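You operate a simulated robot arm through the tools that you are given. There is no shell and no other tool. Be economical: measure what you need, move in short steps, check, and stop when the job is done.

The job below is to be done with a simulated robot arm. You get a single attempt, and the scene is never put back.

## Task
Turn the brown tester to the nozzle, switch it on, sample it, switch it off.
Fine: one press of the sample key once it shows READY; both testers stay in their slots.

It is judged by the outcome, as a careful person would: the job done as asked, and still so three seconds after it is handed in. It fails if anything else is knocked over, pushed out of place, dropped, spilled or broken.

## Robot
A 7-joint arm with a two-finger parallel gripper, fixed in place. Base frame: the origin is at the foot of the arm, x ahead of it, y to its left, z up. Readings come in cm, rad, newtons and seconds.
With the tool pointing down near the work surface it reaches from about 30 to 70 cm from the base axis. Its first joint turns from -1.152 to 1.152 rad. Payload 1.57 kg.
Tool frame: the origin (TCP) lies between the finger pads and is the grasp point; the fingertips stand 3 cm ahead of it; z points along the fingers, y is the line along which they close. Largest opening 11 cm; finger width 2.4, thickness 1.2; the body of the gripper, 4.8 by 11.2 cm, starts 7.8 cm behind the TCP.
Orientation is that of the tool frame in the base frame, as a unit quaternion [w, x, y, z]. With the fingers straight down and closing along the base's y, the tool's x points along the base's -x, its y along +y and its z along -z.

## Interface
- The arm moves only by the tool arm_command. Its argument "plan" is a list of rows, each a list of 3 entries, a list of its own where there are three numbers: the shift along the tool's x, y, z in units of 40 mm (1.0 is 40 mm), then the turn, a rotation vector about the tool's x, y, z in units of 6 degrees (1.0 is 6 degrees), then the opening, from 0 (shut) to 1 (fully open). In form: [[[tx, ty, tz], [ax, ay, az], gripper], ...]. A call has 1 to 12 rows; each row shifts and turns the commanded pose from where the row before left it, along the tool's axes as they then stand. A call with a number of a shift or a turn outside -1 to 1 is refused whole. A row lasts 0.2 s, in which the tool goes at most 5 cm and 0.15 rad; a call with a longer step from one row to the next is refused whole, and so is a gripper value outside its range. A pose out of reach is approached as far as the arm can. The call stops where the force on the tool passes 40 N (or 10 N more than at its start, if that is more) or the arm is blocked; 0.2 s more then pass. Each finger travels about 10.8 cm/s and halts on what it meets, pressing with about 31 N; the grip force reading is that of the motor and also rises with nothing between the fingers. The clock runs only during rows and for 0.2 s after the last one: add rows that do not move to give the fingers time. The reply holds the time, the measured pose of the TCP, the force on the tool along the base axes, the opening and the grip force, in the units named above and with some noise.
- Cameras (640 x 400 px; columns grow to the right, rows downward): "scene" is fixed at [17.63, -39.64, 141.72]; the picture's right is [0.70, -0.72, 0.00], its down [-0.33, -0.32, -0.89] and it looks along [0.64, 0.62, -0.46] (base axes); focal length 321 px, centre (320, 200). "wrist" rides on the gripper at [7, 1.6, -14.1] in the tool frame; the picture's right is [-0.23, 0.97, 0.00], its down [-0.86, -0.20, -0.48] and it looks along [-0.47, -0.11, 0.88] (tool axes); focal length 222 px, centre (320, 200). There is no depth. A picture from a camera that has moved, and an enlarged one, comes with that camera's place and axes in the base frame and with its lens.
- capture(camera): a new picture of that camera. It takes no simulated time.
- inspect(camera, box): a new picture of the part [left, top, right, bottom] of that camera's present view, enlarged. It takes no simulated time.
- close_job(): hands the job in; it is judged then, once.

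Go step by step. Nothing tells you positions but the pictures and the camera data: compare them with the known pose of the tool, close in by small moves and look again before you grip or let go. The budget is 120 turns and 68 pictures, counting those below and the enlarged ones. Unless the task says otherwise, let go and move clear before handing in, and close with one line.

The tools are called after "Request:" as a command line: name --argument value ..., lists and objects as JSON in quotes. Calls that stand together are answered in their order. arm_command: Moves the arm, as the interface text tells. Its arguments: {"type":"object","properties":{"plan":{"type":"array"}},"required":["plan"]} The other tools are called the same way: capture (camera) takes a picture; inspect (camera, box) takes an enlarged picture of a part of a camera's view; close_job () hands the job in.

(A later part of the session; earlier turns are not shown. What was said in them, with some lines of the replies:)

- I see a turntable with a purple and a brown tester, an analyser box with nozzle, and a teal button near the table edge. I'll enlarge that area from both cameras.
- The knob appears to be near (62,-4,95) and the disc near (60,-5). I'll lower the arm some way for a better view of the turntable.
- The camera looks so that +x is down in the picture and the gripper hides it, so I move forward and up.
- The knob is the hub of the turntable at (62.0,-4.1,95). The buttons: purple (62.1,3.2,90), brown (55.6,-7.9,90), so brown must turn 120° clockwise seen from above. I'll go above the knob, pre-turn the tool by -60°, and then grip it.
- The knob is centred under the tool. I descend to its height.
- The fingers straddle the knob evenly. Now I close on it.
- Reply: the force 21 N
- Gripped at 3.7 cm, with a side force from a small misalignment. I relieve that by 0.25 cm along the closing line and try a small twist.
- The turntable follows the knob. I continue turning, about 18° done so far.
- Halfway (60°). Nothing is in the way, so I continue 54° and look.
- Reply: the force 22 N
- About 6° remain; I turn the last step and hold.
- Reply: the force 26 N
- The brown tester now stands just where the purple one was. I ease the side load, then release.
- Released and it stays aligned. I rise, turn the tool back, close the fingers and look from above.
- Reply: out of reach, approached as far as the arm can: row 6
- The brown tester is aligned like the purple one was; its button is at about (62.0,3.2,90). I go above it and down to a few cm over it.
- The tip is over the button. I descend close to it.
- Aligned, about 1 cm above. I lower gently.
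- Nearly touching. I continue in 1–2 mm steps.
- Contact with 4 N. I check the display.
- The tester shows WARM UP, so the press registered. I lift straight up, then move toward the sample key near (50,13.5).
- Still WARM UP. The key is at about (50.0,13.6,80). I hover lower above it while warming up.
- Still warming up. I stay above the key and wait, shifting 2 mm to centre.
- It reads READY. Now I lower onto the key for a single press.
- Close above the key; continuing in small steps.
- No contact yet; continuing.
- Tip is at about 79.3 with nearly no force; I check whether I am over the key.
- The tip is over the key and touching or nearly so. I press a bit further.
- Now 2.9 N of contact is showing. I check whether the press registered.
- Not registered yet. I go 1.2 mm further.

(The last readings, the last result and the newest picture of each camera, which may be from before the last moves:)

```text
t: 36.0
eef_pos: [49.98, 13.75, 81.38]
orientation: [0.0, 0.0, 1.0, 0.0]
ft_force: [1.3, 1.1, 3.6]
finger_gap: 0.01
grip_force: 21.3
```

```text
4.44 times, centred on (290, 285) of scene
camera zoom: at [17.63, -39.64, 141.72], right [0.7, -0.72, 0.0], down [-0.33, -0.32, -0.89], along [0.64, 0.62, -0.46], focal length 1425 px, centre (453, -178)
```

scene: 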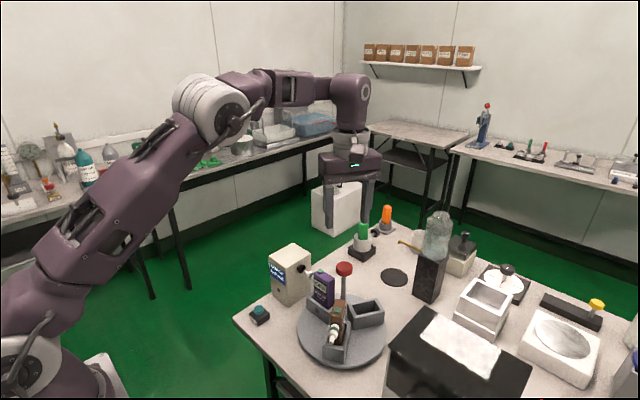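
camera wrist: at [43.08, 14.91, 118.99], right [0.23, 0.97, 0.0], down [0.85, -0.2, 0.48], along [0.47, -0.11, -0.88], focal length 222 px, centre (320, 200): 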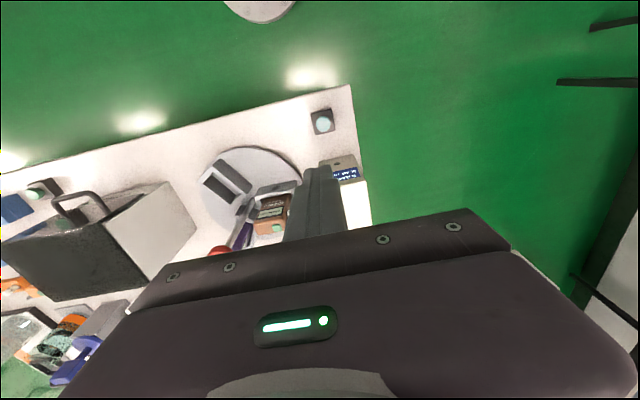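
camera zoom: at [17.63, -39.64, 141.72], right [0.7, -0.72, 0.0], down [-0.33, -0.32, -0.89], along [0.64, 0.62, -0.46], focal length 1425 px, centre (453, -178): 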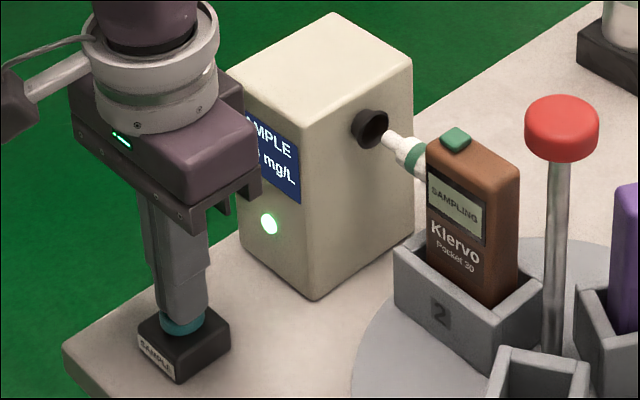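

The tester shows SAMPLING and the lamp is lit. I lift off the key cleanly and wait.

Request:
arm_command --plan '[[[0, 0, -0.6], [0, 0, 0], 0], [[0, 0, -0.9], [0, 0, 0], 0], [[0, 0, -0.9], [0, 0, 0], 0], [[0, 0, -0.9], [0, 0, 0], 0], [[0, 0, -0.9], [0, 0, 0], 0], [[0, 0, -0.9], [0, 0, 0], 0], [[0, 0, -0.8], [0, 0, 0], 0], [[0, 0, 0], [0, 0, 0], 0]]'

Request:
inspect --camera "scene" --box '[240, 230, 350, 330]'

```text
t: 37.8
eef_pos: [49.99, 13.68, 105.07]
orientation: [0.001, 0.0, 1.0, 0.0]
ft_force: [-0.1, -0.3, -0.5]
finger_gap: 0.0
grip_force: 21.1
```

```text
4.00 times, centred on (295, 280) of scene
camera zoom: at [17.63, -39.64, 141.72], right [0.7, -0.72, 0.0], down [-0.33, -0.32, -0.89], along [0.64, 0.62, -0.46], focal length 1282 px, centre (420, -120)
```

zoom: 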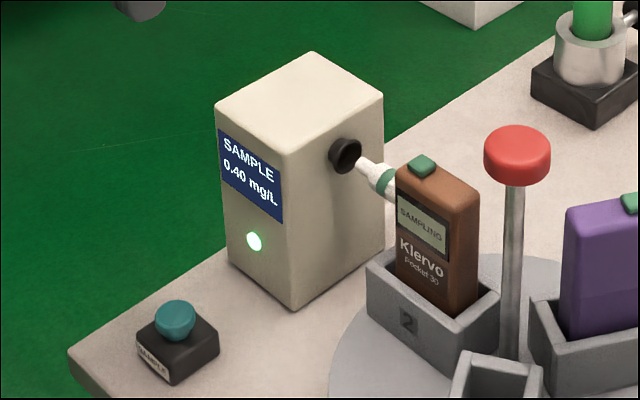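

Sampling is in progress. I move back above the tester's button, staying high, at (62.1,3.3).

Request:
arm_command --plan '[[[-0.6, -0.6, 0], [0, 0, 0], 0], [[-0.6, -0.6, 0], [0, 0, 0], 0], [[-0.6, -0.6, 0], [0, 0, 0], 0], [[-0.6, -0.6, 0], [0, 0, 0], 0], [[-0.62, -0.2, 0], [0, 0, 0], 0], [[0, 0, 0.9], [0, 0, 0], 0], [[0, 0, 0.9], [0, 0, 0], 0], [[0, 0, 0.7], [0, 0, 0], 0], [[0, 0, 0], [0, 0, 0], 0]]'

Request:
inspect --camera "scene" --box '[250, 230, 350, 310]'

```text
t: 39.8
eef_pos: [61.99, 3.27, 94.9]
orientation: [0.0, 0.0, 1.0, 0.0]
ft_force: [-1.0, -0.4, -0.3]
finger_gap: 0.0
grip_force: 21.4
```

```text
5.00 times, centred on (300, 270) of scene
camera zoom: at [17.63, -39.64, 141.72], right [0.7, -0.72, 0.0], down [-0.33, -0.32, -0.89], along [0.64, 0.62, -0.46], focal length 1603 px, centre (420, -150)
```

zoom: 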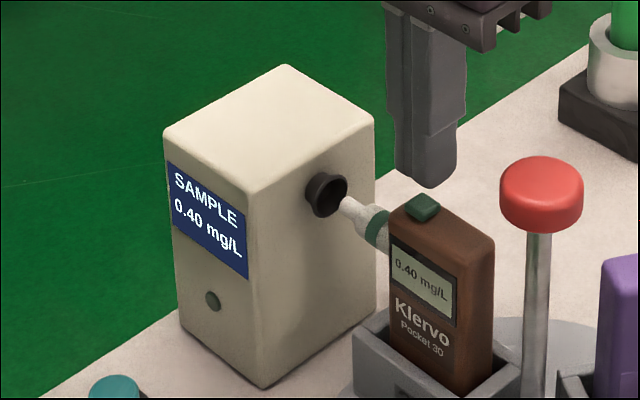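

The tester reads 0.40 mg/L, matching the sample. Now I press its button again, stopping at the same depth as before (92.7).

Request:
arm_command --plan '[[[0, 0, 0.25], [0, 0, 0], 0], [[0, 0, 0.15], [0, 0, 0], 0], [[0, 0, 0.06], [0, 0, 0], 0], [[0, 0, 0.04], [0, 0, 0], 0], [[0, 0, 0.04], [0, 0, 0], 0], [[0, 0, 0], [0, 0, 0], 0]]'

Request:
inspect --camera "scene" --box '[250, 230, 350, 310]'

```text
t: 41.2
eef_pos: [61.97, 3.31, 92.74]
orientation: [0.0, 0.0, 1.0, 0.0]
ft_force: [-0.6, 0.0, 3.8]
finger_gap: 0.0
grip_force: 21.3
```

```text
5.00 times, centred on (300, 270) of scene
camera zoom: at [17.62, -39.64, 141.72], right [0.7, -0.72, 0.0], down [-0.33, -0.32, -0.89], along [0.64, 0.62, -0.46], focal length 1603 px, centre (420, -150)
```

zoom: 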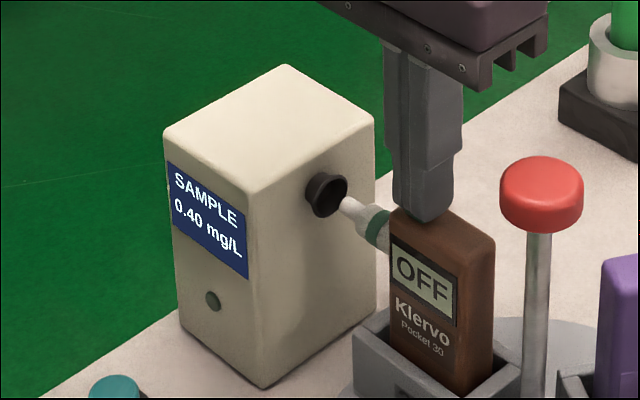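

It shows OFF. I lift clear and check once more.

Request:
arm_command --plan '[[[0, 0, -0.4], [0, 0, 0], 0], [[0, 0, -0.9], [0, 0, 0], 0], [[0, 0, -0.9], [0, 0, 0], 0], [[0, 0, -0.9], [0, 0, 0], 0], [[0, 0, -0.9], [0, 0, 0], 0], [[0, 0, 0], [0, 0, 0], 0]]'

Request:
inspect --camera "scene" --box '[230, 200, 430, 370]'

```text
t: 42.6
eef_pos: [61.93, 3.41, 108.81]
orientation: [0.0, 0.001, 1.0, 0.0]
ft_force: [-0.2, 0.1, -1.2]
finger_gap: 0.0
grip_force: 21.4
```

```text
2.35 times, centred on (330, 285) of scene
camera zoom: at [17.63, -39.64, 141.72], right [0.7, -0.72, 0.0], down [-0.33, -0.32, -0.89], along [0.64, 0.62, -0.46], focal length 754 px, centre (296, 0)
```

zoom: 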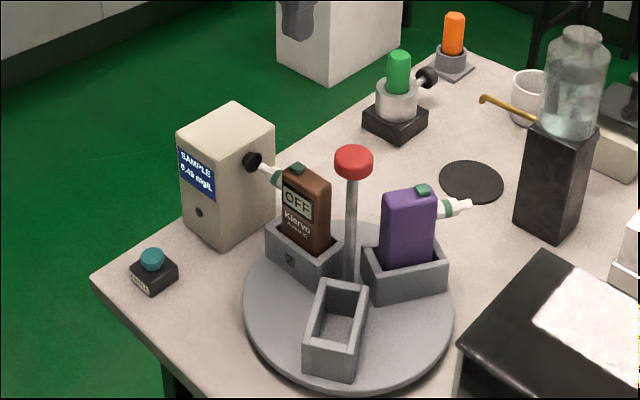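

The brown tester is off at the nozzle, both testers are in their slots and the arm is clear, so I hand in.

Request:
close_job

```text
The job is handed in.
```

The brown tester was turned to the nozzle, switched on, sampled with one key press at READY (it read 0.40 mg/L), and switched off; both testers are still in their slots.
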